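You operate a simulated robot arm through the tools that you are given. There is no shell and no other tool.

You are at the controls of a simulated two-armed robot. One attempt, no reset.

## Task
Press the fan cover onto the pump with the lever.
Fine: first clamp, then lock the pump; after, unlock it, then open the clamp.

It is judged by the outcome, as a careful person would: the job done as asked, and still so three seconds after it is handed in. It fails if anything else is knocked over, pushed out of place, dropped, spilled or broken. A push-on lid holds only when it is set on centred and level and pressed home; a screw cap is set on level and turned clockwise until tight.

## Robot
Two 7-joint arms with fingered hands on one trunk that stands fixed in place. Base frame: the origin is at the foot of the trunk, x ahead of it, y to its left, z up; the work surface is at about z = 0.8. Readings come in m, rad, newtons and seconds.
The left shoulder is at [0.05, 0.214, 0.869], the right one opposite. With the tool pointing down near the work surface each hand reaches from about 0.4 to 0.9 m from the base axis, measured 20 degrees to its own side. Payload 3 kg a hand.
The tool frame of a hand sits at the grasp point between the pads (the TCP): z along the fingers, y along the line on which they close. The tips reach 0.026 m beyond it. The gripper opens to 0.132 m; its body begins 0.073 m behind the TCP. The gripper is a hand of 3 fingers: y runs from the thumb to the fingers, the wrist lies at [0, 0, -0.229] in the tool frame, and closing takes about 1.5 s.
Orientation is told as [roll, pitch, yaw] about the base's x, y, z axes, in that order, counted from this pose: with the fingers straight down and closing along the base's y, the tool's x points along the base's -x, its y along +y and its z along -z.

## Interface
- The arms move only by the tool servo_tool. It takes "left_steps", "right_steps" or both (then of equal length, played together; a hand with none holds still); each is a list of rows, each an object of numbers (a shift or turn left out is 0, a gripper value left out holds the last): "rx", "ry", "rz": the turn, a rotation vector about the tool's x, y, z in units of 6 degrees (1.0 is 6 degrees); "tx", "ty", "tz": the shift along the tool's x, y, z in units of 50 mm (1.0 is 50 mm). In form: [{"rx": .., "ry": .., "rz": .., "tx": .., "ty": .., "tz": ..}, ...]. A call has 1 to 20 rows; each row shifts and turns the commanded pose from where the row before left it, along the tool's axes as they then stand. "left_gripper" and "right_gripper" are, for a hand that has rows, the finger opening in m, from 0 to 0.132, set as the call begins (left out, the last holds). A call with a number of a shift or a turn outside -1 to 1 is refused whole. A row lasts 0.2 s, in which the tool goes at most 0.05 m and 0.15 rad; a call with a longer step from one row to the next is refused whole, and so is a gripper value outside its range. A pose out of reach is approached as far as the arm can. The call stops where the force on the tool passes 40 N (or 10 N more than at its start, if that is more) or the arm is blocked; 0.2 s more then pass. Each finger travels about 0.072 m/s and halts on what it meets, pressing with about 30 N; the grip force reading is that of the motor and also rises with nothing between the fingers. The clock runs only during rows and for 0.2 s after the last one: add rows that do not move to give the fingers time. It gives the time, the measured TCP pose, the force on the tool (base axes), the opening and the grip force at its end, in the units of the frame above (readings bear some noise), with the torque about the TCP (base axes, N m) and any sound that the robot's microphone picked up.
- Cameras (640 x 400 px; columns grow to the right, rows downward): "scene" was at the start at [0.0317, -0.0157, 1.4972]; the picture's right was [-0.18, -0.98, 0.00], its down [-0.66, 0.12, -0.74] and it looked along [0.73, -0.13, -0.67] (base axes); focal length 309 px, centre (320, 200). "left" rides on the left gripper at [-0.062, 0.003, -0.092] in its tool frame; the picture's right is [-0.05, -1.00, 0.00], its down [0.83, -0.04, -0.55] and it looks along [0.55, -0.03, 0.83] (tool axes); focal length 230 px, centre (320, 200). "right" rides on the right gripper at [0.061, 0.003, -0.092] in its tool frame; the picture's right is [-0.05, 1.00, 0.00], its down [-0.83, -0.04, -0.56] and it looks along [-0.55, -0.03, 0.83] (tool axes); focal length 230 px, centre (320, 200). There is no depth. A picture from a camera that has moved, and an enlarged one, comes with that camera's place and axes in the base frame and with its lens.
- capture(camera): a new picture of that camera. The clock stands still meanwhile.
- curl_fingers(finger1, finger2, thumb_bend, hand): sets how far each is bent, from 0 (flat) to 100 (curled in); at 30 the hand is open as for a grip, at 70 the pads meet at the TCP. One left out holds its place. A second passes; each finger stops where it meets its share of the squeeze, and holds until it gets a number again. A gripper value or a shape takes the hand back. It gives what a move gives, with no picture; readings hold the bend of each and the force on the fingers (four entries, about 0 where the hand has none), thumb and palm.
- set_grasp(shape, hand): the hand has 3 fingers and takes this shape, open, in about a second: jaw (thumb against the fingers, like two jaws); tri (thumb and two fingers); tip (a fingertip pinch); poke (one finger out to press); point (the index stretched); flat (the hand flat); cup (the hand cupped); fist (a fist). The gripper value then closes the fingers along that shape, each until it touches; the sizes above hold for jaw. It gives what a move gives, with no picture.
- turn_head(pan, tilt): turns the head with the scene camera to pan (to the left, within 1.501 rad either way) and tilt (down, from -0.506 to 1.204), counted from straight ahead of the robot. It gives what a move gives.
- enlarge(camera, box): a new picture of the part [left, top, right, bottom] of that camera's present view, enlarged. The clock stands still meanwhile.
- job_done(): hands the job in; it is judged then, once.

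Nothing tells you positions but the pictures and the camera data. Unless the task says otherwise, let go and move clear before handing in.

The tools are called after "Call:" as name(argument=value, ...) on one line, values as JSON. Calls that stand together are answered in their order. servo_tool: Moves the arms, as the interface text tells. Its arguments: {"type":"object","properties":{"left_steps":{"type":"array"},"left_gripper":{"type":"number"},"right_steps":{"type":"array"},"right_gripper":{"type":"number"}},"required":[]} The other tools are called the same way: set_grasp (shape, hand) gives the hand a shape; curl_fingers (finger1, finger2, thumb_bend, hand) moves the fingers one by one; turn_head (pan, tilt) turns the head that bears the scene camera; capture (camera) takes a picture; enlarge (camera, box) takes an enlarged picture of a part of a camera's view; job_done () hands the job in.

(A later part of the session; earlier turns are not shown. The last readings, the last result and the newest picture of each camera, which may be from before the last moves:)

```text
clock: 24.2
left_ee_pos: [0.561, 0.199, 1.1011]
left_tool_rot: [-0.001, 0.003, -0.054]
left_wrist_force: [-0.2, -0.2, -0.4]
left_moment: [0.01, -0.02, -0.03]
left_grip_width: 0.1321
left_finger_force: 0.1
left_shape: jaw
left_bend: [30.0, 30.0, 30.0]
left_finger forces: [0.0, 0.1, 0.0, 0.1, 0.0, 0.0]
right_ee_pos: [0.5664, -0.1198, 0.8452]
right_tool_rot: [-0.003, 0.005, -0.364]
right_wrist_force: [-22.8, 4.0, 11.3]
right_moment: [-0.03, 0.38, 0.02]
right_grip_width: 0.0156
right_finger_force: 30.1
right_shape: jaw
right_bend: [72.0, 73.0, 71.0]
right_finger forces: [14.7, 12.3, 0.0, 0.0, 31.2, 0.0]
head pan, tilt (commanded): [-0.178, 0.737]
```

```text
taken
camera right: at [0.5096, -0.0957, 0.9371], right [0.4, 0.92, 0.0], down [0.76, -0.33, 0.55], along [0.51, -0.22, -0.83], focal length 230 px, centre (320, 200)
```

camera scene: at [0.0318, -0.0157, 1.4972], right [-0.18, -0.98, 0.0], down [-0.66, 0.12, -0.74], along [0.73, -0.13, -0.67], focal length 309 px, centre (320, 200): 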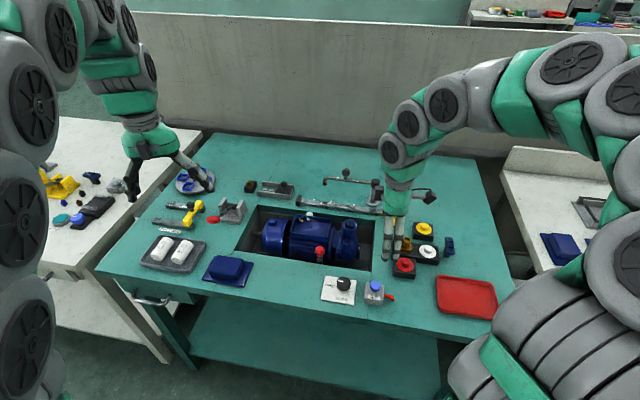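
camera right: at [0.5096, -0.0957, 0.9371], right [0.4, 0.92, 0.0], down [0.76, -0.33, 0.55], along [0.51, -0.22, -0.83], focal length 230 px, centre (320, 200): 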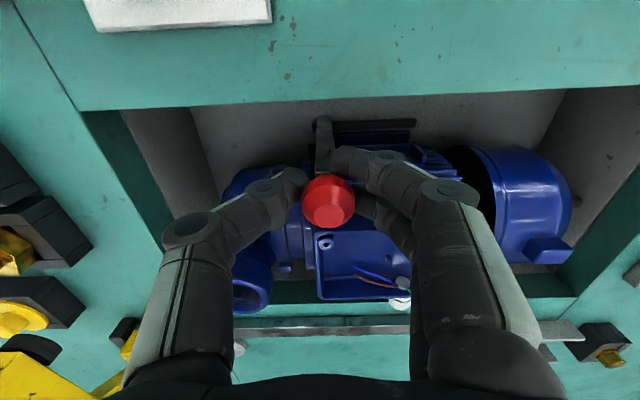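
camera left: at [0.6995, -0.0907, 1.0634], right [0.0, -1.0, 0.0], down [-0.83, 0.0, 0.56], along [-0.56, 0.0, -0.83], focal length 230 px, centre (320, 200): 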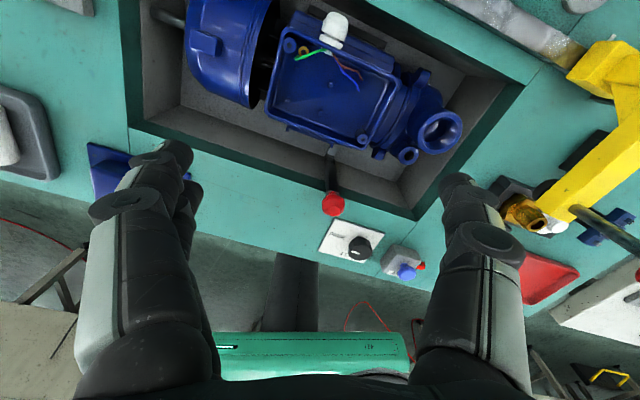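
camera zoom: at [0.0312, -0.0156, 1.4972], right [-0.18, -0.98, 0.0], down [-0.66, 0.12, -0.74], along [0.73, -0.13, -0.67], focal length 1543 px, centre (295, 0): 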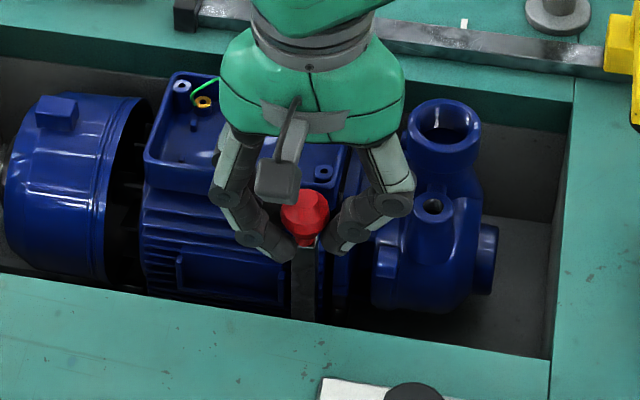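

Resistance rose to about 23 N after roughly 30 mm. I need to tell whether the lever reached its stop or a finger touches the terminal box, so I look closely.

Call:
enlarge(camera="right", box=[250, 130, 450, 290])

Call:
enlarge(camera="scene", box=[300, 220, 360, 270])

Call:
capture(camera="left")

```text
2.50 times, centred on (350, 210) of right
camera zoom: at [0.5096, -0.0957, 0.9371], right [0.4, 0.92, 0.0], down [0.76, -0.33, 0.55], along [0.51, -0.22, -0.83], focal length 575 px, centre (245, 175)
```

zoom: 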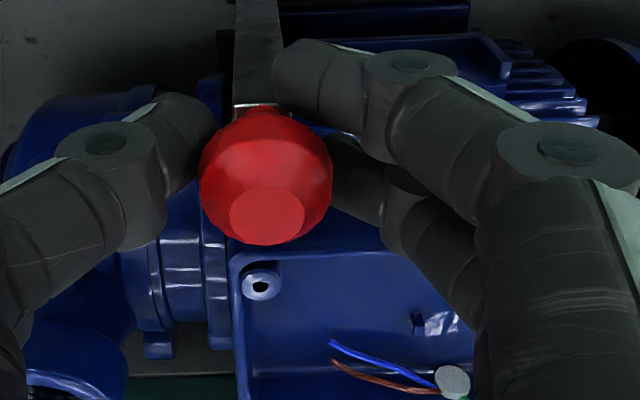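

```text
8.00 times, centred on (330, 245) of scene
camera zoom: at [0.0312, -0.0156, 1.4972], right [-0.18, -0.98, 0.0], down [-0.66, 0.12, -0.74], along [0.73, -0.13, -0.67], focal length 2469 px, centre (240, -160)
```

zoom: 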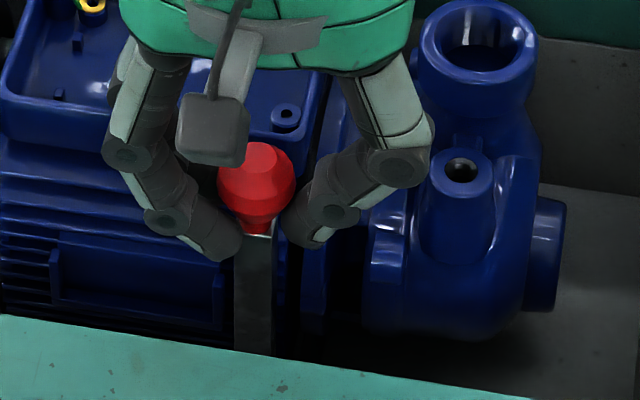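

```text
taken
camera left: at [0.6221, 0.2003, 1.1916], right [0.0, -1.0, 0.0], down [-0.83, 0.0, 0.55], along [-0.55, 0.0, -0.83], focal length 230 px, centre (320, 200)
```

left: 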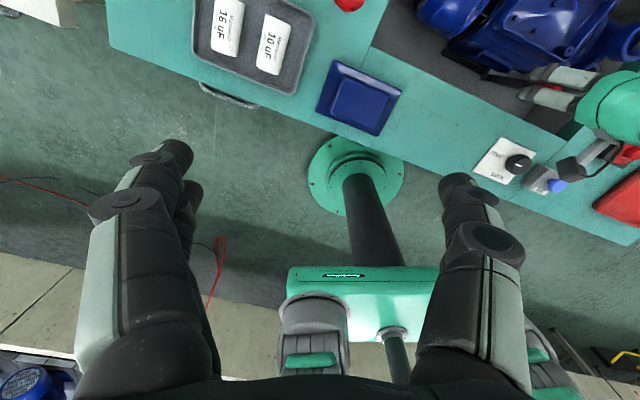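

The fingers seem to clear the terminal box by several millimetres. I'll push a little further and watch whether it yields.

Call:
servo_tool(right_steps=[{"tx": -0.04, "tz": 0.005}, {"tx": -0.04, "tz": 0.005}])

Call:
enlarge(camera="right", box=[250, 100, 450, 260])

```text
clock: 24.7
left_ee_pos: [0.5601, 0.1992, 1.0989]
left_tool_rot: [0.0, 0.0, -0.054]
left_wrist_force: [0.0, 1.2, -0.6]
left_moment: [0.02, -0.02, -0.02]
left_grip_width: 0.1319
left_finger_force: 0.1
left_shape: jaw
left_bend: [30.0, 30.0, 30.0]
left_finger forces: [0.0, 0.0, 0.0, 0.0, 0.1, 0.0]
right_ee_pos: [0.5673, -0.1206, 0.8431]
right_tool_rot: [-0.004, 0.011, -0.362]
right_wrist_force: [-13.1, 3.2, -2.0]
right_moment: [-0.02, 0.14, 0.0]
right_grip_width: 0.0151
right_finger_force: 30.3
right_shape: jaw
right_bend: [73.0, 73.0, 72.0]
right_finger forces: [13.5, 13.0, 0.0, 0.0, 24.0, 0.1]
head pan, tilt (commanded): [-0.178, 0.737]
stopped in row 2 (right hand): the force on the tool passed its limit at 42 N (the readings are from after the stop); the commanded pose is now the measured one
```

```text
2.50 times, centred on (350, 180) of right
camera zoom: at [0.5107, -0.0962, 0.935], right [0.4, 0.92, 0.0], down [0.77, -0.33, 0.55], along [0.5, -0.22, -0.84], focal length 575 px, centre (245, 250)
```

zoom: 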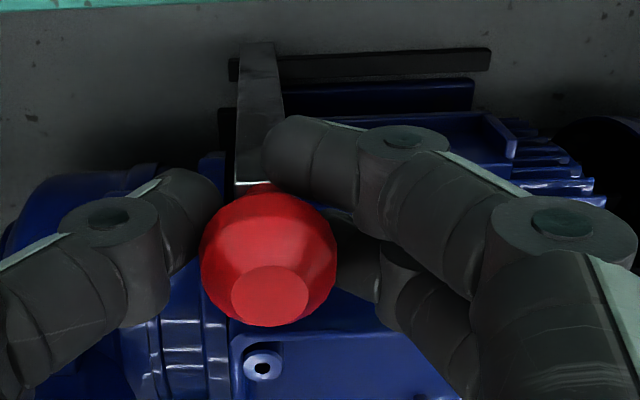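

It met something stiff (42 N). I'll release the ball, lift away and look at where the lever stands and whether it stays.

Call:
servo_tool(right_steps=[{}, {}, {}, {}, {"tz": -0.3}, {"tz": -0.4}, {"tz": -0.5}, {"tz": -0.5}, {"tz": -0.5}], right_gripper=0.09)

Call:
capture(camera="right")

Call:
enlarge(camera="scene", box=[280, 200, 370, 280])

```text
clock: 26.7
left_ee_pos: [0.561, 0.2009, 1.0985]
left_tool_rot: [0.0, -0.001, -0.055]
left_wrist_force: [-0.1, 0.2, 0.0]
left_moment: [0.03, 0.01, -0.02]
left_grip_width: 0.1321
left_finger_force: 0.2
left_shape: jaw
left_bend: [30.0, 30.0, 30.0]
left_finger forces: [0.0, 0.0, 0.0, 0.0, 0.1, 0.0]
right_ee_pos: [0.5675, -0.1206, 0.9553]
right_tool_rot: [-0.001, 0.006, -0.362]
right_wrist_force: [0.1, 0.4, -0.6]
right_moment: [0.01, -0.05, 0.0]
right_grip_width: 0.0899
right_finger_force: 0.0
right_shape: jaw
right_bend: [69.0, 69.0, 66.0]
right_finger forces: [0.1, 0.1, 0.0, 0.0, 0.1, 0.1]
head pan, tilt (commanded): [-0.178, 0.737]
```

```text
taken
camera right: at [0.511, -0.0967, 1.0462], right [0.4, 0.92, 0.0], down [0.76, -0.34, 0.55], along [0.5, -0.22, -0.83], focal length 230 px, centre (320, 200)
```

right: 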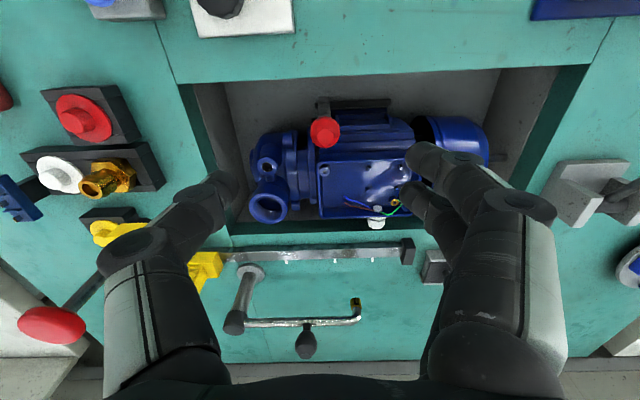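

```text
5.00 times, centred on (325, 240) of scene
camera zoom: at [0.0317, -0.0157, 1.4972], right [-0.18, -0.98, 0.0], down [-0.66, 0.12, -0.74], along [0.73, -0.13, -0.67], focal length 1543 px, centre (295, 0)
```

zoom: 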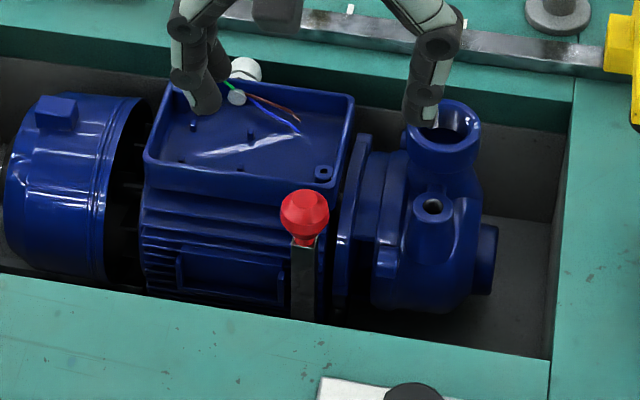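

Call:
enlarge(camera="right", box=[240, 70, 420, 200])

Call:
enlarge(camera="right", box=[290, 85, 370, 155])

Call:
enlarge(camera="scene", box=[310, 225, 350, 270])

```text
3.08 times, centred on (330, 135) of right
camera zoom: at [0.511, -0.0967, 1.0462], right [0.4, 0.92, 0.0], down [0.76, -0.34, 0.55], along [0.5, -0.22, -0.83], focal length 708 px, centre (289, 400)
```

zoom: 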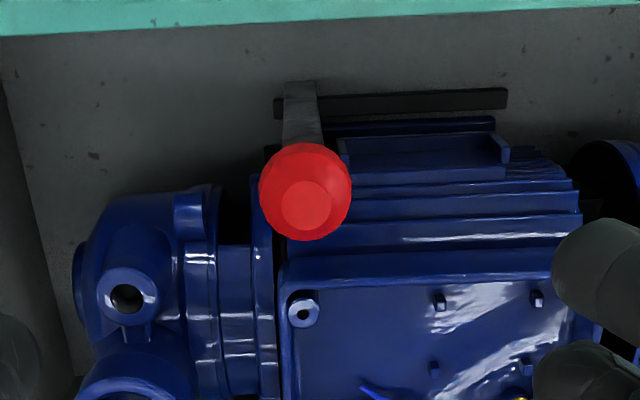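

```text
5.71 times, centred on (330, 120) of right
camera zoom: at [0.511, -0.0967, 1.0462], right [0.4, 0.92, 0.0], down [0.76, -0.34, 0.55], along [0.5, -0.22, -0.83], focal length 1315 px, centre (263, 657)
```

zoom: 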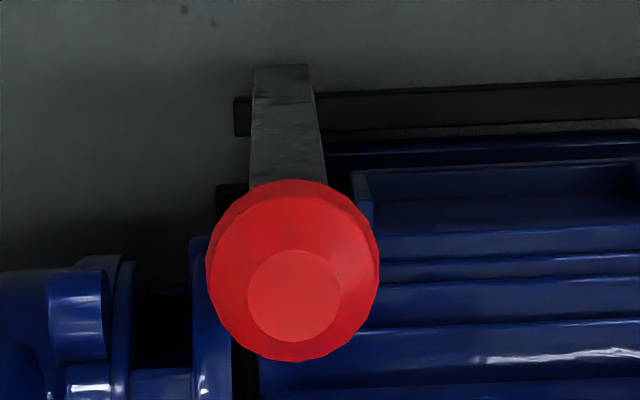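

```text
8.89 times, centred on (330, 248) of scene
camera zoom: at [0.0317, -0.0157, 1.4972], right [-0.18, -0.98, 0.0], down [-0.66, 0.12, -0.74], along [0.73, -0.13, -0.67], focal length 2744 px, centre (231, -222)
```

zoom: 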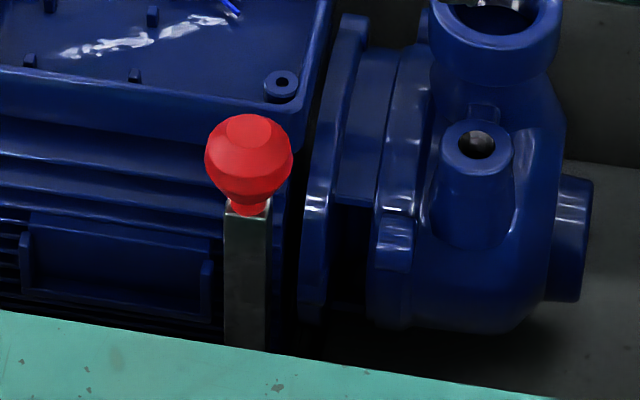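

The lever stayed, and the geometry shows the whole bar has slid about 33 mm towards the pump, now against the rail – a sliding clamp. To be sure it's at its real end stop (not that my finger met the terminal box), I'll push the ball from the robot side with closed fingers.

Call:
servo_tool(right_steps=[{"tx": 0.3}, {"tx": 0.3}, {"tx": 0.3}, {"tx": 0.28, "ty": 0.07}, {}, {}, {}], right_gripper=0.0)

Call:
servo_tool(right_steps=[{"tz": 0.35}, {"tz": 0.35}, {"tz": 0.35}, {"tz": 0.35}, {"tz": 0.35}, {"tz": 0.35}])

Call:
capture(camera="right")

Call:
enlarge(camera="scene", box=[280, 210, 370, 290])

```text
clock: 28.3
left_ee_pos: [0.5606, 0.2002, 1.0992]
left_tool_rot: [-0.001, -0.001, -0.056]
left_wrist_force: [-0.2, 0.4, 0.4]
left_moment: [0.01, 0.01, 0.0]
left_grip_width: 0.132
left_finger_force: 0.2
left_shape: jaw
left_bend: [30.0, 30.0, 30.0]
left_finger forces: [0.1, 0.0, 0.0, 0.0, 0.0, 0.0]
right_ee_pos: [0.5143, -0.0956, 0.9523]
right_tool_rot: [-0.001, 0.007, -0.363]
right_wrist_force: [-0.1, 0.1, -0.6]
right_moment: [0.01, 0.01, -0.03]
right_grip_width: 0.0001
right_finger_force: 30.2
right_shape: jaw
right_bend: [66.0, 66.0, 67.0]
right_finger forces: [0.0, 0.0, 0.0, 0.0, 0.0, 0.0]
head pan, tilt (commanded): [-0.178, 0.737]
```

```text
clock: 29.7
left_ee_pos: [0.5611, 0.1989, 1.1003]
left_tool_rot: [0.001, -0.001, -0.053]
left_wrist_force: [-0.3, 0.8, -0.1]
left_moment: [0.01, -0.02, 0.03]
left_grip_width: 0.1319
left_finger_force: 0.0
left_shape: jaw
left_bend: [30.0, 30.0, 30.0]
left_finger forces: [0.1, 0.0, 0.0, 0.0, 0.1, 0.0]
right_ee_pos: [0.5139, -0.0965, 0.8472]
right_tool_rot: [-0.003, 0.008, -0.364]
right_wrist_force: [0.1, -0.1, -0.4]
right_moment: [-0.01, 0.0, -0.01]
right_grip_width: 0.0
right_finger_force: 30.0
right_shape: jaw
right_bend: [66.0, 66.0, 67.0]
right_finger forces: [0.1, 0.1, 0.0, 0.0, 0.0, 0.0]
head pan, tilt (commanded): [-0.178, 0.737]
```

```text
taken
camera right: at [0.4574, -0.0722, 0.9399], right [0.4, 0.92, 0.0], down [0.77, -0.33, 0.55], along [0.5, -0.22, -0.84], focal length 230 px, centre (320, 200)
```

right: 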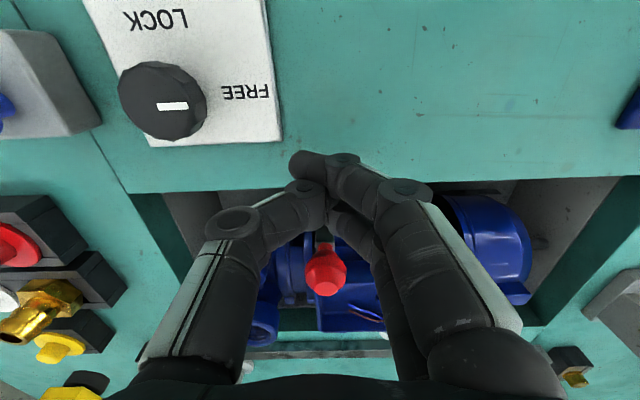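

```text
5.00 times, centred on (325, 250) of scene
camera zoom: at [0.0317, -0.0157, 1.4972], right [-0.18, -0.98, 0.0], down [-0.66, 0.12, -0.74], along [0.73, -0.13, -0.67], focal length 1543 px, centre (295, -50)
```

zoom: 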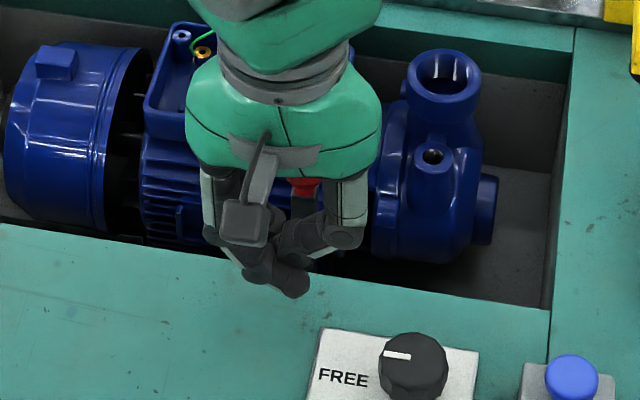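

Call:
servo_tool(right_steps=[{"tx": -0.1}, {"tx": -0.06}, {"tx": -0.06}, {"tx": -0.06}, {"tx": -0.06}, {"tx": -0.06}, {"tx": -0.06}, {"tx": -0.06}, {"tx": -0.06}, {"tx": -0.06}])

Call:
enlarge(camera="scene", box=[280, 210, 370, 290])

Call:
capture(camera="right")

```text
clock: 31.9
left_ee_pos: [0.5609, 0.2006, 1.1]
left_tool_rot: [0.001, 0.0, -0.054]
left_wrist_force: [0.1, -0.1, -0.3]
left_moment: [0.0, 0.02, -0.03]
left_grip_width: 0.1318
left_finger_force: 0.0
left_shape: jaw
left_bend: [30.0, 30.0, 30.0]
left_finger forces: [0.0, 0.0, 0.1, 0.1, 0.1, 0.0]
right_ee_pos: [0.5426, -0.1072, 0.8478]
right_tool_rot: [-0.002, 0.01, -0.364]
right_wrist_force: [-13.5, 4.7, 1.4]
right_moment: [0.05, 0.09, 0.02]
right_grip_width: 0.0
right_finger_force: 29.5
right_shape: jaw
right_bend: [66.0, 67.0, 67.0]
right_finger forces: [0.1, 25.1, 0.0, 0.1, 0.0, 0.0]
head pan, tilt (commanded): [-0.178, 0.737]
```

```text
5.00 times, centred on (325, 250) of scene
camera zoom: at [0.0315, -0.0156, 1.4972], right [-0.18, -0.98, 0.0], down [-0.66, 0.12, -0.74], along [0.73, -0.13, -0.67], focal length 1543 px, centre (295, -50)
```

zoom: 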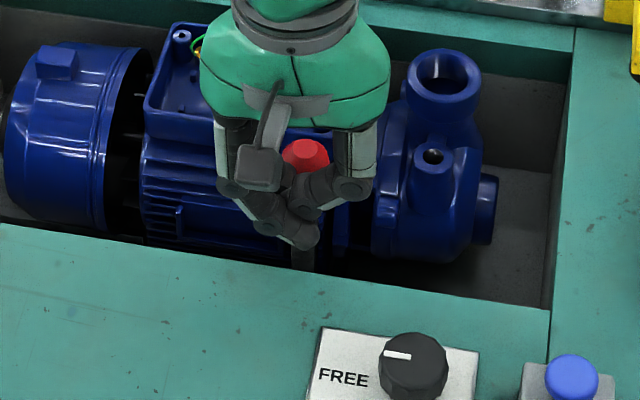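

```text
taken
camera right: at [0.4865, -0.0829, 0.9404], right [0.4, 0.92, 0.0], down [0.77, -0.33, 0.55], along [0.5, -0.22, -0.84], focal length 230 px, centre (320, 200)
```

right: 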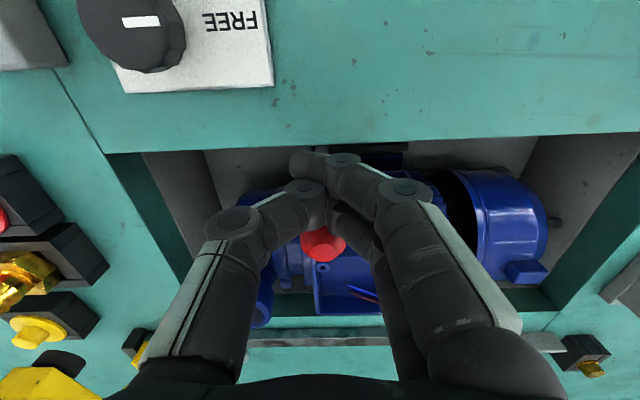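

Contact at about 14 N. I'll push a few more millimetres to see whether it yields.

Call:
servo_tool(right_steps=[{"tx": -0.04}, {"tx": -0.04}, {"tx": -0.04}, {"tx": -0.04}])

Call:
enlarge(camera="scene", box=[280, 210, 370, 290])

```text
clock: 32.5
left_ee_pos: [0.5613, 0.2001, 1.1005]
left_tool_rot: [0.0, -0.001, -0.053]
left_wrist_force: [1.0, 0.4, -0.6]
left_moment: [0.02, -0.02, 0.01]
left_grip_width: 0.132
left_finger_force: 0.1
left_shape: jaw
left_bend: [30.0, 30.0, 30.0]
left_finger forces: [0.1, 0.1, 0.0, 0.0, 0.0, 0.0]
right_ee_pos: [0.5428, -0.1077, 0.8483]
right_tool_rot: [-0.008, 0.017, -0.364]
right_wrist_force: [-13.9, 6.1, 3.3]
right_moment: [0.02, 0.13, 0.03]
right_grip_width: 0.0
right_finger_force: 29.8
right_shape: jaw
right_bend: [66.0, 67.0, 67.0]
right_finger forces: [0.1, 26.3, 0.0, 0.0, 0.1, 0.0]
head pan, tilt (commanded): [-0.178, 0.737]
stopped in row 2 (right hand): the force on the tool passed its limit at 44 N (the readings are from after the stop); the commanded pose is now the measured one
```

```text
5.00 times, centred on (325, 250) of scene
camera zoom: at [0.0316, -0.0156, 1.4972], right [-0.18, -0.98, 0.0], down [-0.66, 0.12, -0.74], along [0.73, -0.13, -0.67], focal length 1543 px, centre (295, -50)
```

zoom: 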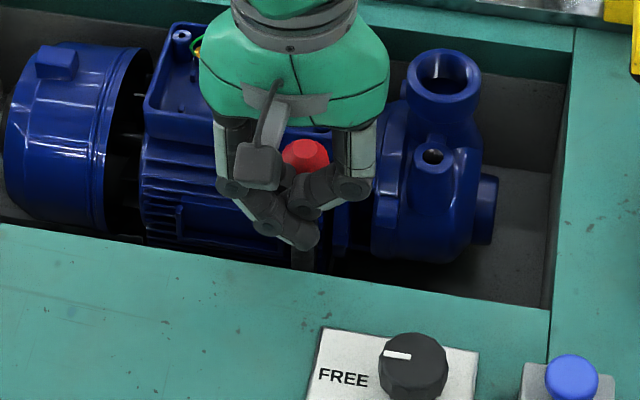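

The clamp is at a hard stop (44 N, no yielding), so it is closed. Next I'll back off, rise, and go above the FREE/LOCK knob (about [0.445, -0.149], top z ≈ 0.834), opening the hand and levelling it.

Call:
servo_tool(right_steps=[{"tx": 0.3}, {"tz": -0.5}, {"tz": -0.5}, {"tz": -0.5}, {"tz": -0.5, "rx": -0.076, "ry": -0.162}, {"tx": 0.25, "ty": -0.29}, {"tx": 0.25, "ty": -0.29}, {"tx": 0.25, "ty": -0.29}, {"tx": 0.25, "ty": -0.29}, {"tx": 0.24, "ty": -0.292}])

Call:
servo_tool(right_steps=[{}, {}, {}, {}], right_gripper=0.08)

Call:
capture(camera="right")

Call:
enlarge(camera="scene", box=[280, 200, 400, 310])

```text
clock: 34.7
left_ee_pos: [0.5603, 0.1992, 1.1]
left_tool_rot: [0.001, 0.001, -0.054]
left_wrist_force: [-0.4, -0.4, 0.2]
left_moment: [-0.01, 0.0, -0.02]
left_grip_width: 0.1317
left_finger_force: 0.0
left_shape: jaw
left_bend: [30.0, 30.0, 30.0]
left_finger forces: [0.0, 0.0, 0.1, 0.0, 0.0, 0.0]
right_ee_pos: [0.4461, -0.1484, 0.9475]
right_tool_rot: [0.002, -0.003, -0.362]
right_wrist_force: [0.1, -0.3, 0.1]
right_moment: [0.0, -0.02, -0.01]
right_grip_width: 0.0
right_finger_force: 30.0
right_shape: jaw
right_bend: [66.0, 67.0, 67.0]
right_finger forces: [0.0, 0.1, 0.0, 0.0, 0.1, 0.0]
head pan, tilt (commanded): [-0.178, 0.737]
```

```text
clock: 35.7
left_ee_pos: [0.5617, 0.1996, 1.0993]
left_tool_rot: [0.0, -0.001, -0.052]
left_wrist_force: [-0.3, -0.6, 0.2]
left_moment: [-0.01, 0.0, -0.03]
left_grip_width: 0.132
left_finger_force: 0.0
left_shape: jaw
left_bend: [30.0, 30.0, 30.0]
left_finger forces: [0.1, 0.0, 0.0, 0.1, 0.1, 0.1]
right_ee_pos: [0.4478, -0.1485, 0.9483]
right_tool_rot: [0.0, -0.003, -0.364]
right_wrist_force: [0.2, -0.7, 0.8]
right_moment: [-0.03, -0.01, -0.01]
right_grip_width: 0.0795
right_finger_force: 0.0
right_shape: jaw
right_bend: [71.0, 71.0, 71.0]
right_finger forces: [0.1, 0.1, 0.0, 0.0, 0.0, 0.0]
head pan, tilt (commanded): [-0.178, 0.737]
```

```text
taken
camera right: at [0.3897, -0.1243, 1.0394], right [0.4, 0.92, 0.0], down [0.76, -0.34, 0.56], along [0.51, -0.22, -0.83], focal length 230 px, centre (320, 200)
```

right: 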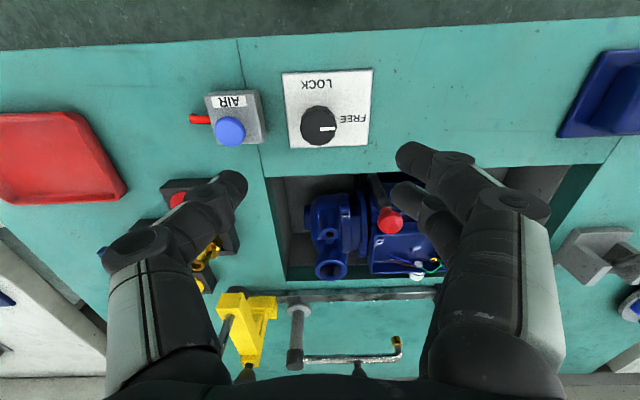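

```text
3.64 times, centred on (340, 255) of scene
camera zoom: at [0.0317, -0.0157, 1.4972], right [-0.18, -0.98, 0.0], down [-0.66, 0.12, -0.74], along [0.73, -0.13, -0.67], focal length 1122 px, centre (247, 0)
```

zoom: 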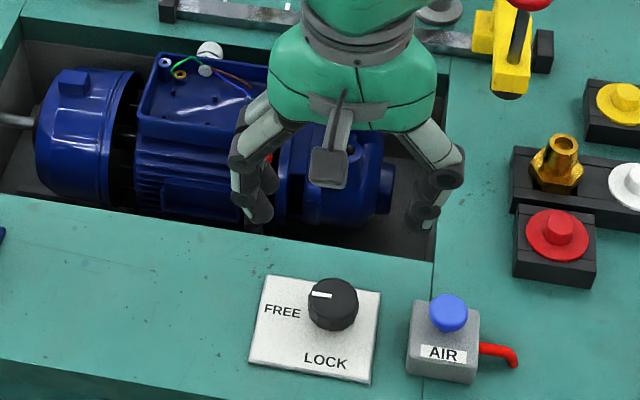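

Call:
enlarge(camera="right", box=[260, 60, 390, 160])

Call:
enlarge(camera="scene", box=[320, 265, 370, 310])

```text
4.00 times, centred on (325, 110) of right
camera zoom: at [0.3897, -0.1243, 1.0394], right [0.4, 0.92, 0.0], down [0.76, -0.34, 0.56], along [0.51, -0.22, -0.83], focal length 920 px, centre (300, 560)
```

zoom: 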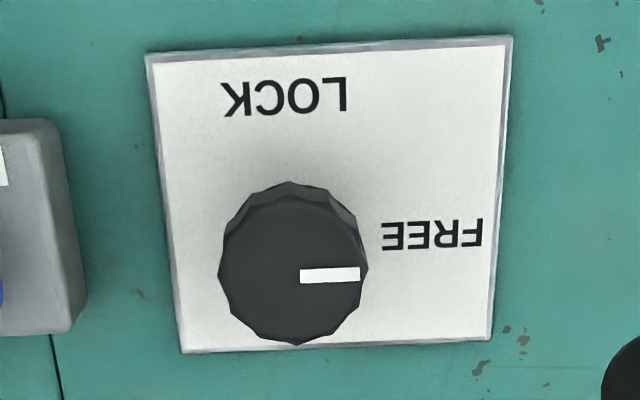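

```text
8.89 times, centred on (345, 288) of scene
camera zoom: at [0.0317, -0.0157, 1.4972], right [-0.18, -0.98, 0.0], down [-0.66, 0.12, -0.74], along [0.73, -0.13, -0.67], focal length 2744 px, centre (98, -578)
```

zoom: 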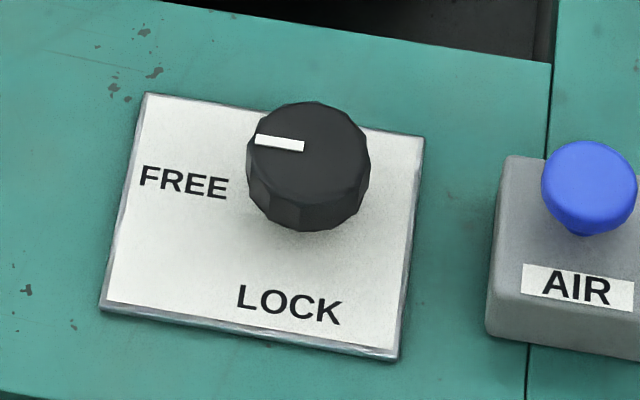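

Knob centre refined to about [0.4435, -0.150], top z ≈ 0.836; the AIR box is only ~5 cm to its right. So I'll take the knob with the fingers on a diagonal, turning from 45° to 135°, staying clear of the AIR box.

Call:
servo_tool(right_steps=[{"tx": 0.055, "ty": -0.053}, {"rz": -0.9373}, {"rz": -0.9373}, {"rz": -0.9373}, {"rz": -0.9373}, {"rz": -0.9373}, {"rz": -0.9373}, {"rz": -0.9373}, {"rz": -0.9373}, {}], right_gripper=0.06)

Call:
capture(camera="right")

Call:
enlarge(camera="scene", box=[280, 200, 400, 310])

```text
clock: 37.9
left_ee_pos: [0.5613, 0.1998, 1.1006]
left_tool_rot: [0.0, 0.0, -0.053]
left_wrist_force: [-0.5, -0.1, -0.2]
left_moment: [-0.03, 0.01, 0.01]
left_grip_width: 0.132
left_finger_force: 0.1
left_shape: jaw
left_bend: [30.0, 30.0, 30.0]
left_finger forces: [0.1, 0.1, 0.0, 0.1, 0.0, 0.0]
right_ee_pos: [0.4439, -0.149, 0.9476]
right_tool_rot: [0.001, -0.003, 0.424]
right_wrist_force: [-1.1, 0.7, -0.9]
right_moment: [0.02, -0.01, 0.03]
right_grip_width: 0.0605
right_finger_force: 0.0
right_shape: jaw
right_bend: [73.0, 73.0, 70.0]
right_finger forces: [0.1, 0.0, 0.0, 0.0, 0.0, 0.1]
head pan, tilt (commanded): [-0.178, 0.737]
```

```text
taken
camera right: at [0.3857, -0.1726, 1.0388], right [-0.36, 0.93, 0.0], down [0.77, 0.3, 0.56], along [0.52, 0.2, -0.83], focal length 230 px, centre (320, 200)
```

right: 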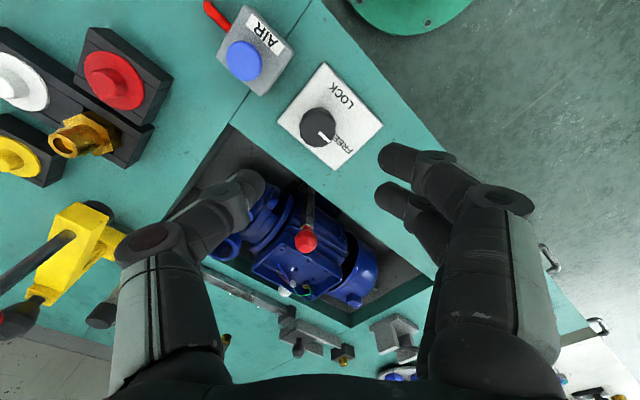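

```text
3.64 times, centred on (340, 255) of scene
camera zoom: at [0.0317, -0.0157, 1.4972], right [-0.18, -0.98, 0.0], down [-0.66, 0.12, -0.74], along [0.73, -0.13, -0.67], focal length 1122 px, centre (247, 0)
```

zoom: 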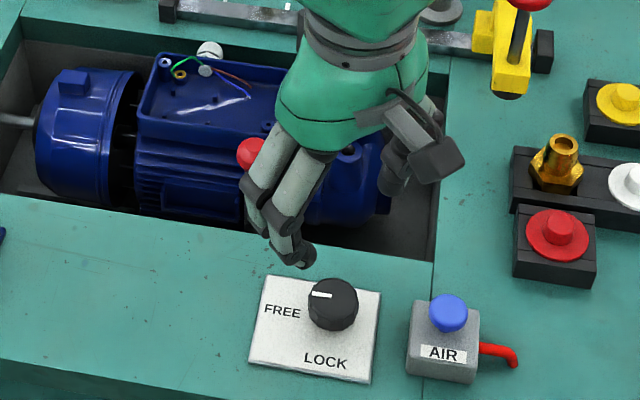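

Aligned over the knob on the diagonal. Descending so the tips reach about z = 0.818, beside the knob.

Call:
servo_tool(right_steps=[{"tx": 0.04, "ty": -0.016, "tz": 0.345}, {"tz": 0.345}, {"tz": 0.345}, {"tz": 0.345}, {"tz": 0.345}, {"tz": 0.345}])

Call:
capture(camera="right")

Call:
enlarge(camera="scene", box=[290, 220, 400, 310])

```text
clock: 39.3
left_ee_pos: [0.5612, 0.1987, 1.1002]
left_tool_rot: [0.001, 0.0, -0.054]
left_wrist_force: [0.0, -0.5, -0.2]
left_moment: [-0.02, 0.02, -0.04]
left_grip_width: 0.1322
left_finger_force: 0.1
left_shape: jaw
left_bend: [30.0, 30.0, 30.0]
left_finger forces: [0.1, 0.0, 0.0, 0.0, 0.0, 0.0]
right_ee_pos: [0.4418, -0.1509, 0.8449]
right_tool_rot: [-0.001, -0.002, 0.423]
right_wrist_force: [-0.3, -0.9, 0.3]
right_moment: [0.03, 0.01, 0.02]
right_grip_width: 0.0606
right_finger_force: 0.0
right_shape: jaw
right_bend: [73.0, 73.0, 70.0]
right_finger forces: [0.0, 0.0, 0.0, 0.0, 0.0, 0.0]
head pan, tilt (commanded): [-0.178, 0.737]
```

```text
taken
camera right: at [0.3842, -0.1742, 0.9359], right [-0.36, 0.93, 0.0], down [0.77, 0.3, 0.56], along [0.52, 0.2, -0.83], focal length 230 px, centre (320, 200)
```

right: 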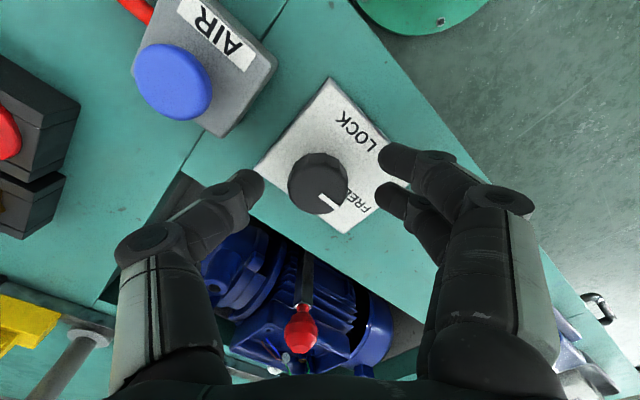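

```text
4.44 times, centred on (345, 265) of scene
camera zoom: at [0.0317, -0.0157, 1.4972], right [-0.18, -0.98, 0.0], down [-0.66, 0.12, -0.74], along [0.73, -0.13, -0.67], focal length 1372 px, centre (209, -89)
```

zoom: 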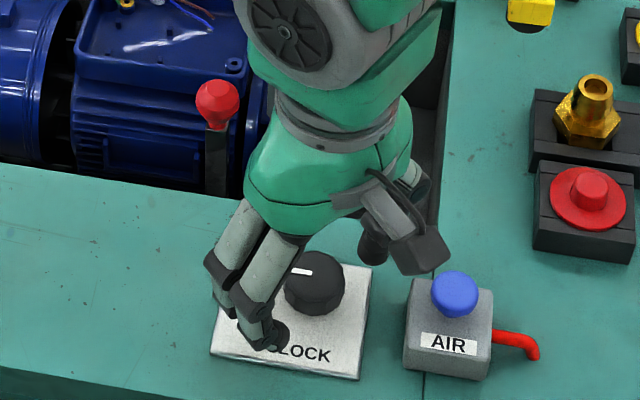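

The knob sits centred between thumb and fingers; closing on it now.

Call:
servo_tool(right_steps=[{}, {}, {}, {}, {}], right_gripper=0.02)

Call:
enlarge(camera="right", box=[200, 80, 460, 260])

Call:
enlarge(camera="scene", box=[310, 240, 400, 310])

```text
clock: 40.5
left_ee_pos: [0.5616, 0.199, 1.1003]
left_tool_rot: [-0.002, 0.0, -0.056]
left_wrist_force: [-0.5, -0.3, -0.1]
left_moment: [-0.04, 0.02, 0.01]
left_grip_width: 0.1317
left_finger_force: 0.1
left_shape: jaw
left_bend: [30.0, 30.0, 30.0]
left_finger forces: [0.0, 0.1, 0.0, 0.0, 0.1, 0.0]
right_ee_pos: [0.442, -0.1516, 0.8452]
right_tool_rot: [0.001, -0.003, 0.421]
right_wrist_force: [-5.1, -4.7, -4.0]
right_moment: [-0.04, 0.16, -0.04]
right_grip_width: 0.0205
right_finger_force: 30.0
right_shape: jaw
right_bend: [71.0, 73.0, 70.0]
right_finger forces: [12.7, 13.5, 0.0, 0.0, 26.3, 0.1]
head pan, tilt (commanded): [-0.178, 0.737]
```

```text
2.22 times, centred on (330, 170) of right
camera zoom: at [0.3843, -0.1744, 0.9363], right [-0.36, 0.93, 0.0], down [0.77, 0.3, 0.56], along [0.52, 0.2, -0.83], focal length 511 px, centre (298, 267)
```

zoom: 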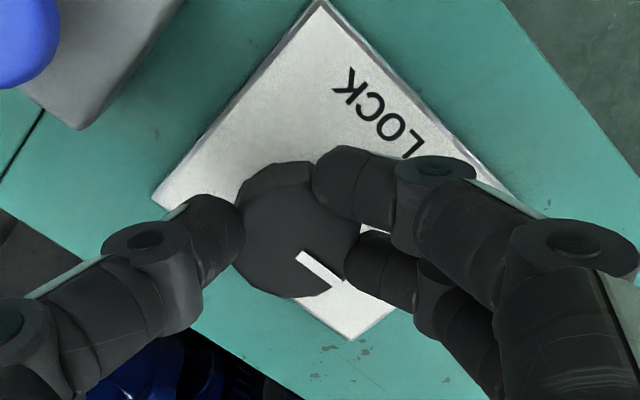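

```text
5.71 times, centred on (355, 275) of scene
camera zoom: at [0.0317, -0.0158, 1.4972], right [-0.18, -0.98, 0.0], down [-0.66, 0.12, -0.74], along [0.73, -0.13, -0.67], focal length 1764 px, centre (120, -229)
```

zoom: 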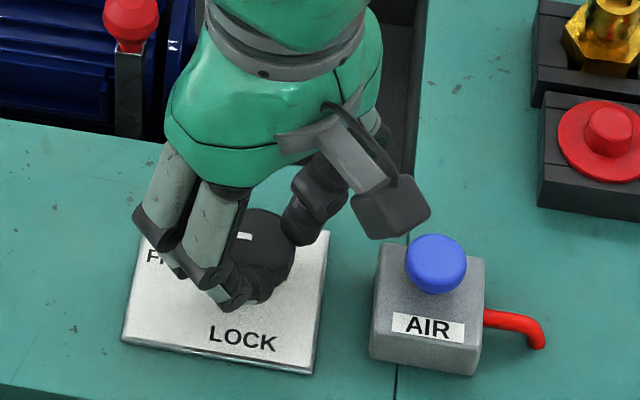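

The knob is held. I'll turn it counter-clockwise (FREE → LOCK) 30° first and check that it follows.

Call:
servo_tool(right_steps=[{"rz": -0.7}, {"rz": -0.7}, {"rz": -0.7}, {"rz": -0.7}, {"rz": -0.7}, {"rz": -0.7}, {"rz": -0.7}])

Call:
enlarge(camera="right", box=[200, 80, 460, 260])

```text
clock: 42.1
left_ee_pos: [0.5608, 0.1991, 1.0997]
left_tool_rot: [0.0, 0.0, -0.053]
left_wrist_force: [0.3, 0.4, -0.2]
left_moment: [0.02, 0.04, 0.04]
left_grip_width: 0.1316
left_finger_force: 0.0
left_shape: jaw
left_bend: [30.0, 30.0, 30.0]
left_finger forces: [0.0, 0.2, 0.1, 0.0, 0.1, 0.0]
right_ee_pos: [0.4426, -0.1521, 0.8449]
right_tool_rot: [0.0, -0.001, 0.935]
right_wrist_force: [-9.9, -32.3, 1.2]
right_moment: [-0.64, 0.22, -0.14]
right_grip_width: 0.0206
right_finger_force: 30.1
right_shape: jaw
right_bend: [72.0, 73.0, 70.0]
right_finger forces: [22.7, 12.1, 0.0, 0.1, 37.4, 0.0]
head pan, tilt (commanded): [-0.178, 0.737]
```

```text
2.22 times, centred on (330, 170) of right
camera zoom: at [0.4029, -0.2009, 0.9362], right [-0.77, 0.63, 0.0], down [0.53, 0.64, 0.56], along [0.35, 0.43, -0.83], focal length 511 px, centre (298, 267)
```

zoom: 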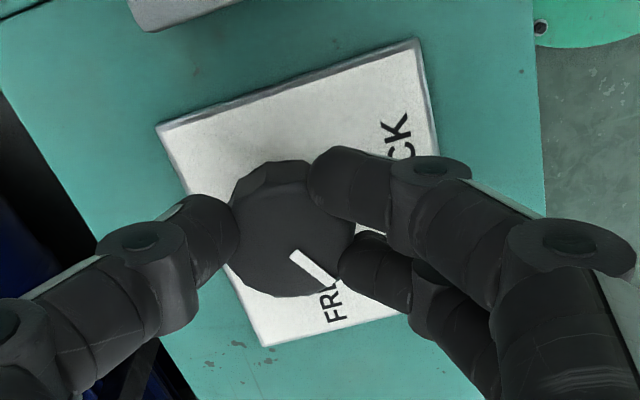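

The knob follows the hand, but a side load built up, so I shift the hand 2 mm to relieve it before turning on.

Call:
servo_tool(right_steps=[{"tx": 0.02, "ty": -0.014}, {"tx": 0.012, "ty": -0.01}])

```text
clock: 42.7
left_ee_pos: [0.5611, 0.1987, 1.1011]
left_tool_rot: [0.002, -0.002, -0.055]
left_wrist_force: [0.1, -0.4, -0.3]
left_moment: [0.0, -0.02, 0.01]
left_grip_width: 0.132
left_finger_force: 0.1
left_shape: jaw
left_bend: [30.0, 30.0, 30.0]
left_finger forces: [0.0, 0.0, 0.0, 0.1, 0.0, 0.0]
right_ee_pos: [0.4433, -0.1521, 0.8444]
right_tool_rot: [-0.001, -0.003, 0.935]
right_wrist_force: [-4.9, -23.4, 5.3]
right_moment: [-0.49, 0.14, -0.11]
right_grip_width: 0.0208
right_finger_force: 30.0
right_shape: jaw
right_bend: [72.0, 73.0, 70.0]
right_finger forces: [18.7, 12.4, 0.0, 0.1, 36.2, 0.0]
head pan, tilt (commanded): [-0.178, 0.737]
```

Call:
servo_tool(right_steps=[{"tx": 0.032, "ty": -0.024}, {"tx": 0.032, "ty": -0.024}])

```text
clock: 43.3
left_ee_pos: [0.5596, 0.2005, 1.1001]
left_tool_rot: [0.0, 0.0, -0.052]
left_wrist_force: [0.0, 0.0, 0.3]
left_moment: [-0.03, -0.01, 0.0]
left_grip_width: 0.1321
left_finger_force: 0.1
left_shape: jaw
left_bend: [30.0, 30.0, 30.0]
left_finger forces: [0.1, 0.0, 0.1, 0.0, 0.1, 0.1]
right_ee_pos: [0.4436, -0.1536, 0.8441]
right_tool_rot: [-0.002, -0.006, 0.935]
right_wrist_force: [-1.5, 7.0, 8.4]
right_moment: [0.17, 0.13, 0.01]
right_grip_width: 0.0207
right_finger_force: 30.0
right_shape: jaw
right_bend: [71.0, 73.0, 70.0]
right_finger forces: [14.5, 18.7, 0.0, 0.0, 25.1, 0.0]
head pan, tilt (commanded): [-0.178, 0.737]
```

Side load relieved. Turning on another ~21°.

Call:
servo_tool(right_steps=[{"rz": -0.7}, {"rz": -0.7}, {"rz": -0.7}, {"rz": -0.7}, {"rz": -0.7}])

Call:
enlarge(camera="right", box=[200, 80, 460, 260])

```text
clock: 44.5
left_ee_pos: [0.5613, 0.1996, 1.0992]
left_tool_rot: [0.0, 0.0, -0.054]
left_wrist_force: [-0.9, -0.3, 0.5]
left_moment: [-0.01, 0.05, -0.02]
left_grip_width: 0.1318
left_finger_force: 0.0
left_shape: jaw
left_bend: [30.0, 30.0, 30.0]
left_finger forces: [0.0, 0.0, 0.1, 0.0, 0.0, 0.0]
right_ee_pos: [0.445, -0.1552, 0.8439]
right_tool_rot: [-0.002, -0.002, 1.301]
right_wrist_force: [15.0, 13.8, 2.2]
right_moment: [0.25, -0.27, -0.03]
right_grip_width: 0.0203
right_finger_force: 29.9
right_shape: jaw
right_bend: [72.0, 73.0, 70.0]
right_finger forces: [10.0, 16.8, 0.0, 0.0, 30.2, 0.0]
head pan, tilt (commanded): [-0.178, 0.737]
```

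```text
2.22 times, centred on (330, 170) of right
camera zoom: at [0.4234, -0.2154, 0.9358], right [-0.95, 0.31, 0.0], down [0.26, 0.79, 0.56], along [0.18, 0.53, -0.83], focal length 511 px, centre (298, 267)
```

zoom: 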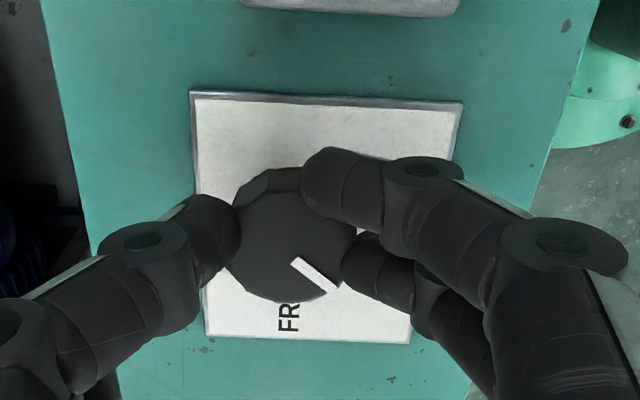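

Call:
servo_tool(right_steps=[{"tx": -0.047, "ty": -0.028}, {"rz": -0.7}, {"rz": -0.7}, {"rz": -0.7}, {"rz": -0.7}])

Call:
enlarge(camera="right", box=[200, 80, 460, 260])

Call:
enlarge(camera="scene", box=[310, 240, 400, 310])

```text
clock: 45.7
left_ee_pos: [0.5616, 0.1992, 1.1003]
left_tool_rot: [0.001, 0.001, -0.054]
left_wrist_force: [-0.8, 0.1, -0.1]
left_moment: [0.01, -0.02, -0.01]
left_grip_width: 0.1319
left_finger_force: 0.0
left_shape: jaw
left_bend: [30.0, 30.0, 30.0]
left_finger forces: [0.0, 0.0, 0.0, 0.0, 0.0, 0.0]
right_ee_pos: [0.4464, -0.1561, 0.8456]
right_tool_rot: [-0.005, 0.002, 1.594]
right_wrist_force: [5.5, -25.2, -0.5]
right_moment: [-0.66, -0.06, -0.09]
right_grip_width: 0.0204
right_finger_force: 30.3
right_shape: jaw
right_bend: [71.0, 73.0, 70.0]
right_finger forces: [31.3, 16.1, 0.0, 0.0, 32.1, 0.0]
head pan, tilt (commanded): [-0.178, 0.737]
```

```text
2.22 times, centred on (330, 170) of right
camera zoom: at [0.4432, -0.2184, 0.9363], right [-1.0, 0.03, 0.0], down [0.02, 0.83, 0.55], along [0.02, 0.55, -0.83], focal length 511 px, centre (298, 267)
```

zoom: 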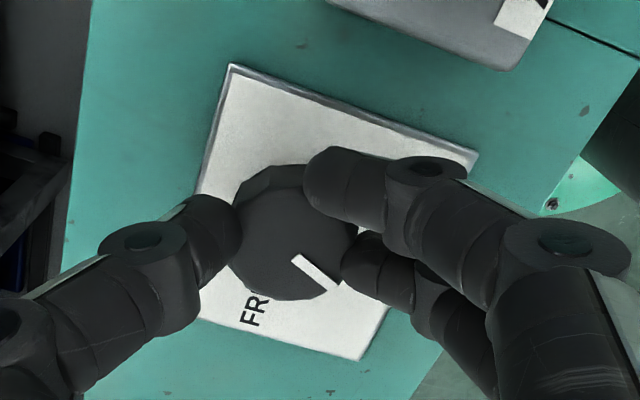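

```text
5.71 times, centred on (355, 275) of scene
camera zoom: at [0.0318, -0.0161, 1.4972], right [-0.18, -0.98, 0.0], down [-0.66, 0.12, -0.74], along [0.73, -0.13, -0.67], focal length 1764 px, centre (120, -229)
```

zoom: 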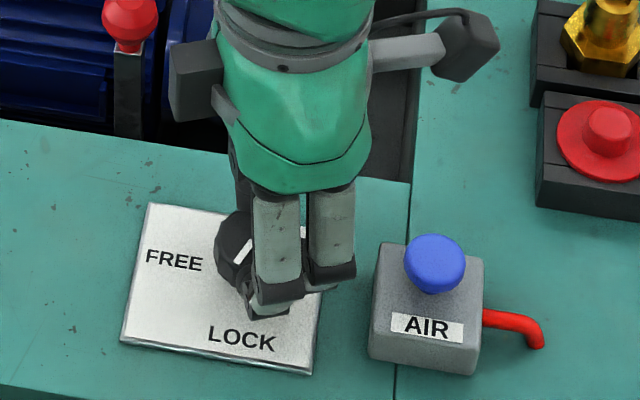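

Call:
servo_tool(right_steps=[{"tx": 0.07, "ty": -0.012}, {"rz": -0.65}, {"rz": -0.65}, {"rz": -0.65}])

Call:
enlarge(camera="right", box=[200, 80, 460, 260])

Call:
enlarge(camera="scene", box=[310, 240, 400, 310])

```text
clock: 46.7
left_ee_pos: [0.5604, 0.1994, 1.1003]
left_tool_rot: [0.001, 0.0, -0.055]
left_wrist_force: [0.6, 0.1, -0.4]
left_moment: [-0.03, 0.05, 0.0]
left_grip_width: 0.1321
left_finger_force: 0.0
left_shape: jaw
left_bend: [30.0, 30.0, 30.0]
left_finger forces: [0.0, 0.0, 0.0, 0.0, 0.0, 0.0]
right_ee_pos: [0.4465, -0.1576, 0.844]
right_tool_rot: [-0.004, -0.003, 1.801]
right_wrist_force: [10.7, 9.4, -0.1]
right_moment: [0.17, -0.2, -0.1]
right_grip_width: 0.0203
right_finger_force: 30.0
right_shape: jaw
right_bend: [71.0, 73.0, 70.0]
right_finger forces: [10.8, 14.9, 0.1, 0.1, 32.1, 0.1]
head pan, tilt (commanded): [-0.178, 0.737]
```

```text
2.22 times, centred on (330, 170) of right
camera zoom: at [0.4564, -0.2188, 0.9361], right [-0.98, -0.18, -0.01], down [-0.15, 0.82, 0.56], along [-0.09, 0.55, -0.83], focal length 511 px, centre (298, 267)
```

zoom: 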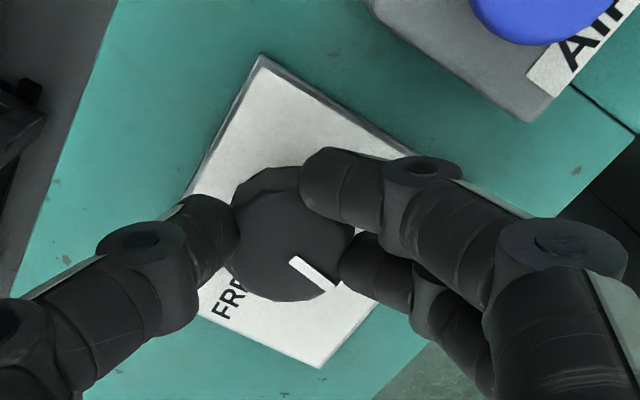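

```text
5.71 times, centred on (355, 275) of scene
camera zoom: at [0.0319, -0.0155, 1.4972], right [-0.18, -0.98, 0.0], down [-0.66, 0.12, -0.74], along [0.73, -0.13, -0.67], focal length 1764 px, centre (120, -229)
```

zoom: 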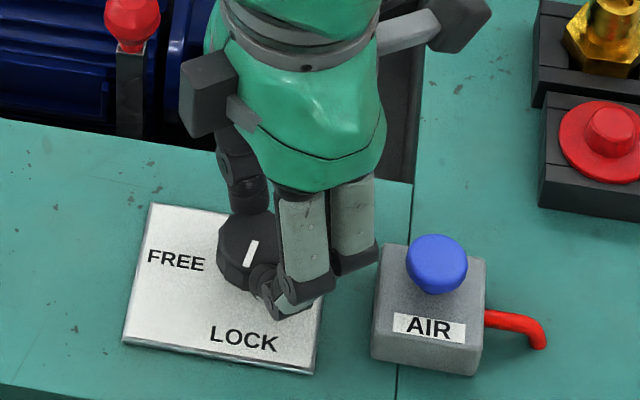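

The pointer is nearly at LOCK (79° turned). I'll finish the last ~11°.

Call:
servo_tool(right_steps=[{"tx": -0.02, "ty": -0.036}, {"rz": -0.5}, {"rz": -0.5}, {"rz": -0.5}, {"rz": -0.4}])

Call:
enlarge(camera="right", box=[200, 80, 460, 260])

Call:
enlarge(camera="scene", box=[310, 240, 400, 310])

```text
clock: 47.9
left_ee_pos: [0.5611, 0.1995, 1.0997]
left_tool_rot: [0.0, 0.0, -0.055]
left_wrist_force: [-0.1, 0.0, 0.3]
left_moment: [-0.01, 0.01, -0.01]
left_grip_width: 0.132
left_finger_force: 0.1
left_shape: jaw
left_bend: [30.0, 30.0, 30.0]
left_finger forces: [0.1, 0.1, 0.0, 0.0, 0.1, 0.1]
right_ee_pos: [0.4493, -0.1562, 0.8448]
right_tool_rot: [-0.003, 0.0, 1.998]
right_wrist_force: [5.5, -1.2, -0.5]
right_moment: [-0.04, -0.09, -0.12]
right_grip_width: 0.0201
right_finger_force: 29.9
right_shape: jaw
right_bend: [71.0, 73.0, 70.0]
right_finger forces: [15.3, 16.2, 0.0, 0.0, 29.4, 0.1]
head pan, tilt (commanded): [-0.178, 0.737]
```

```text
2.22 times, centred on (330, 170) of right
camera zoom: at [0.4699, -0.2151, 0.9363], right [-0.93, -0.37, 0.0], down [-0.31, 0.77, 0.55], along [-0.2, 0.52, -0.83], focal length 511 px, centre (298, 267)
```

zoom: 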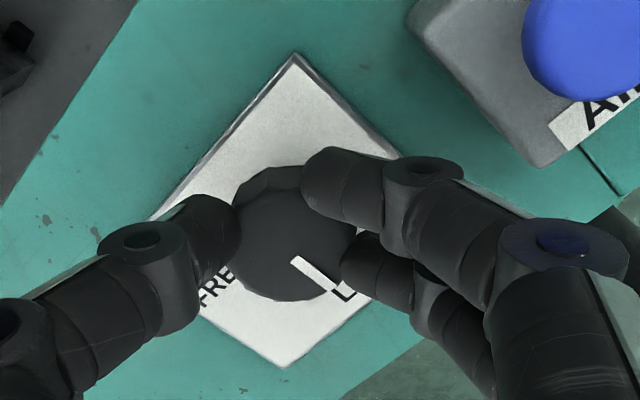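

```text
5.71 times, centred on (355, 275) of scene
camera zoom: at [0.0318, -0.0157, 1.4972], right [-0.18, -0.98, 0.0], down [-0.66, 0.12, -0.74], along [0.73, -0.13, -0.67], focal length 1764 px, centre (120, -229)
```

zoom: 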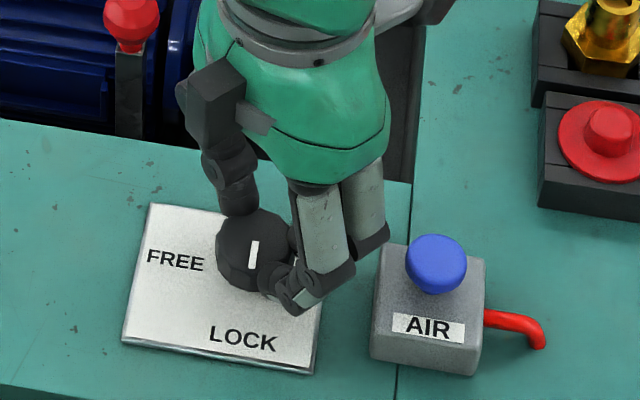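

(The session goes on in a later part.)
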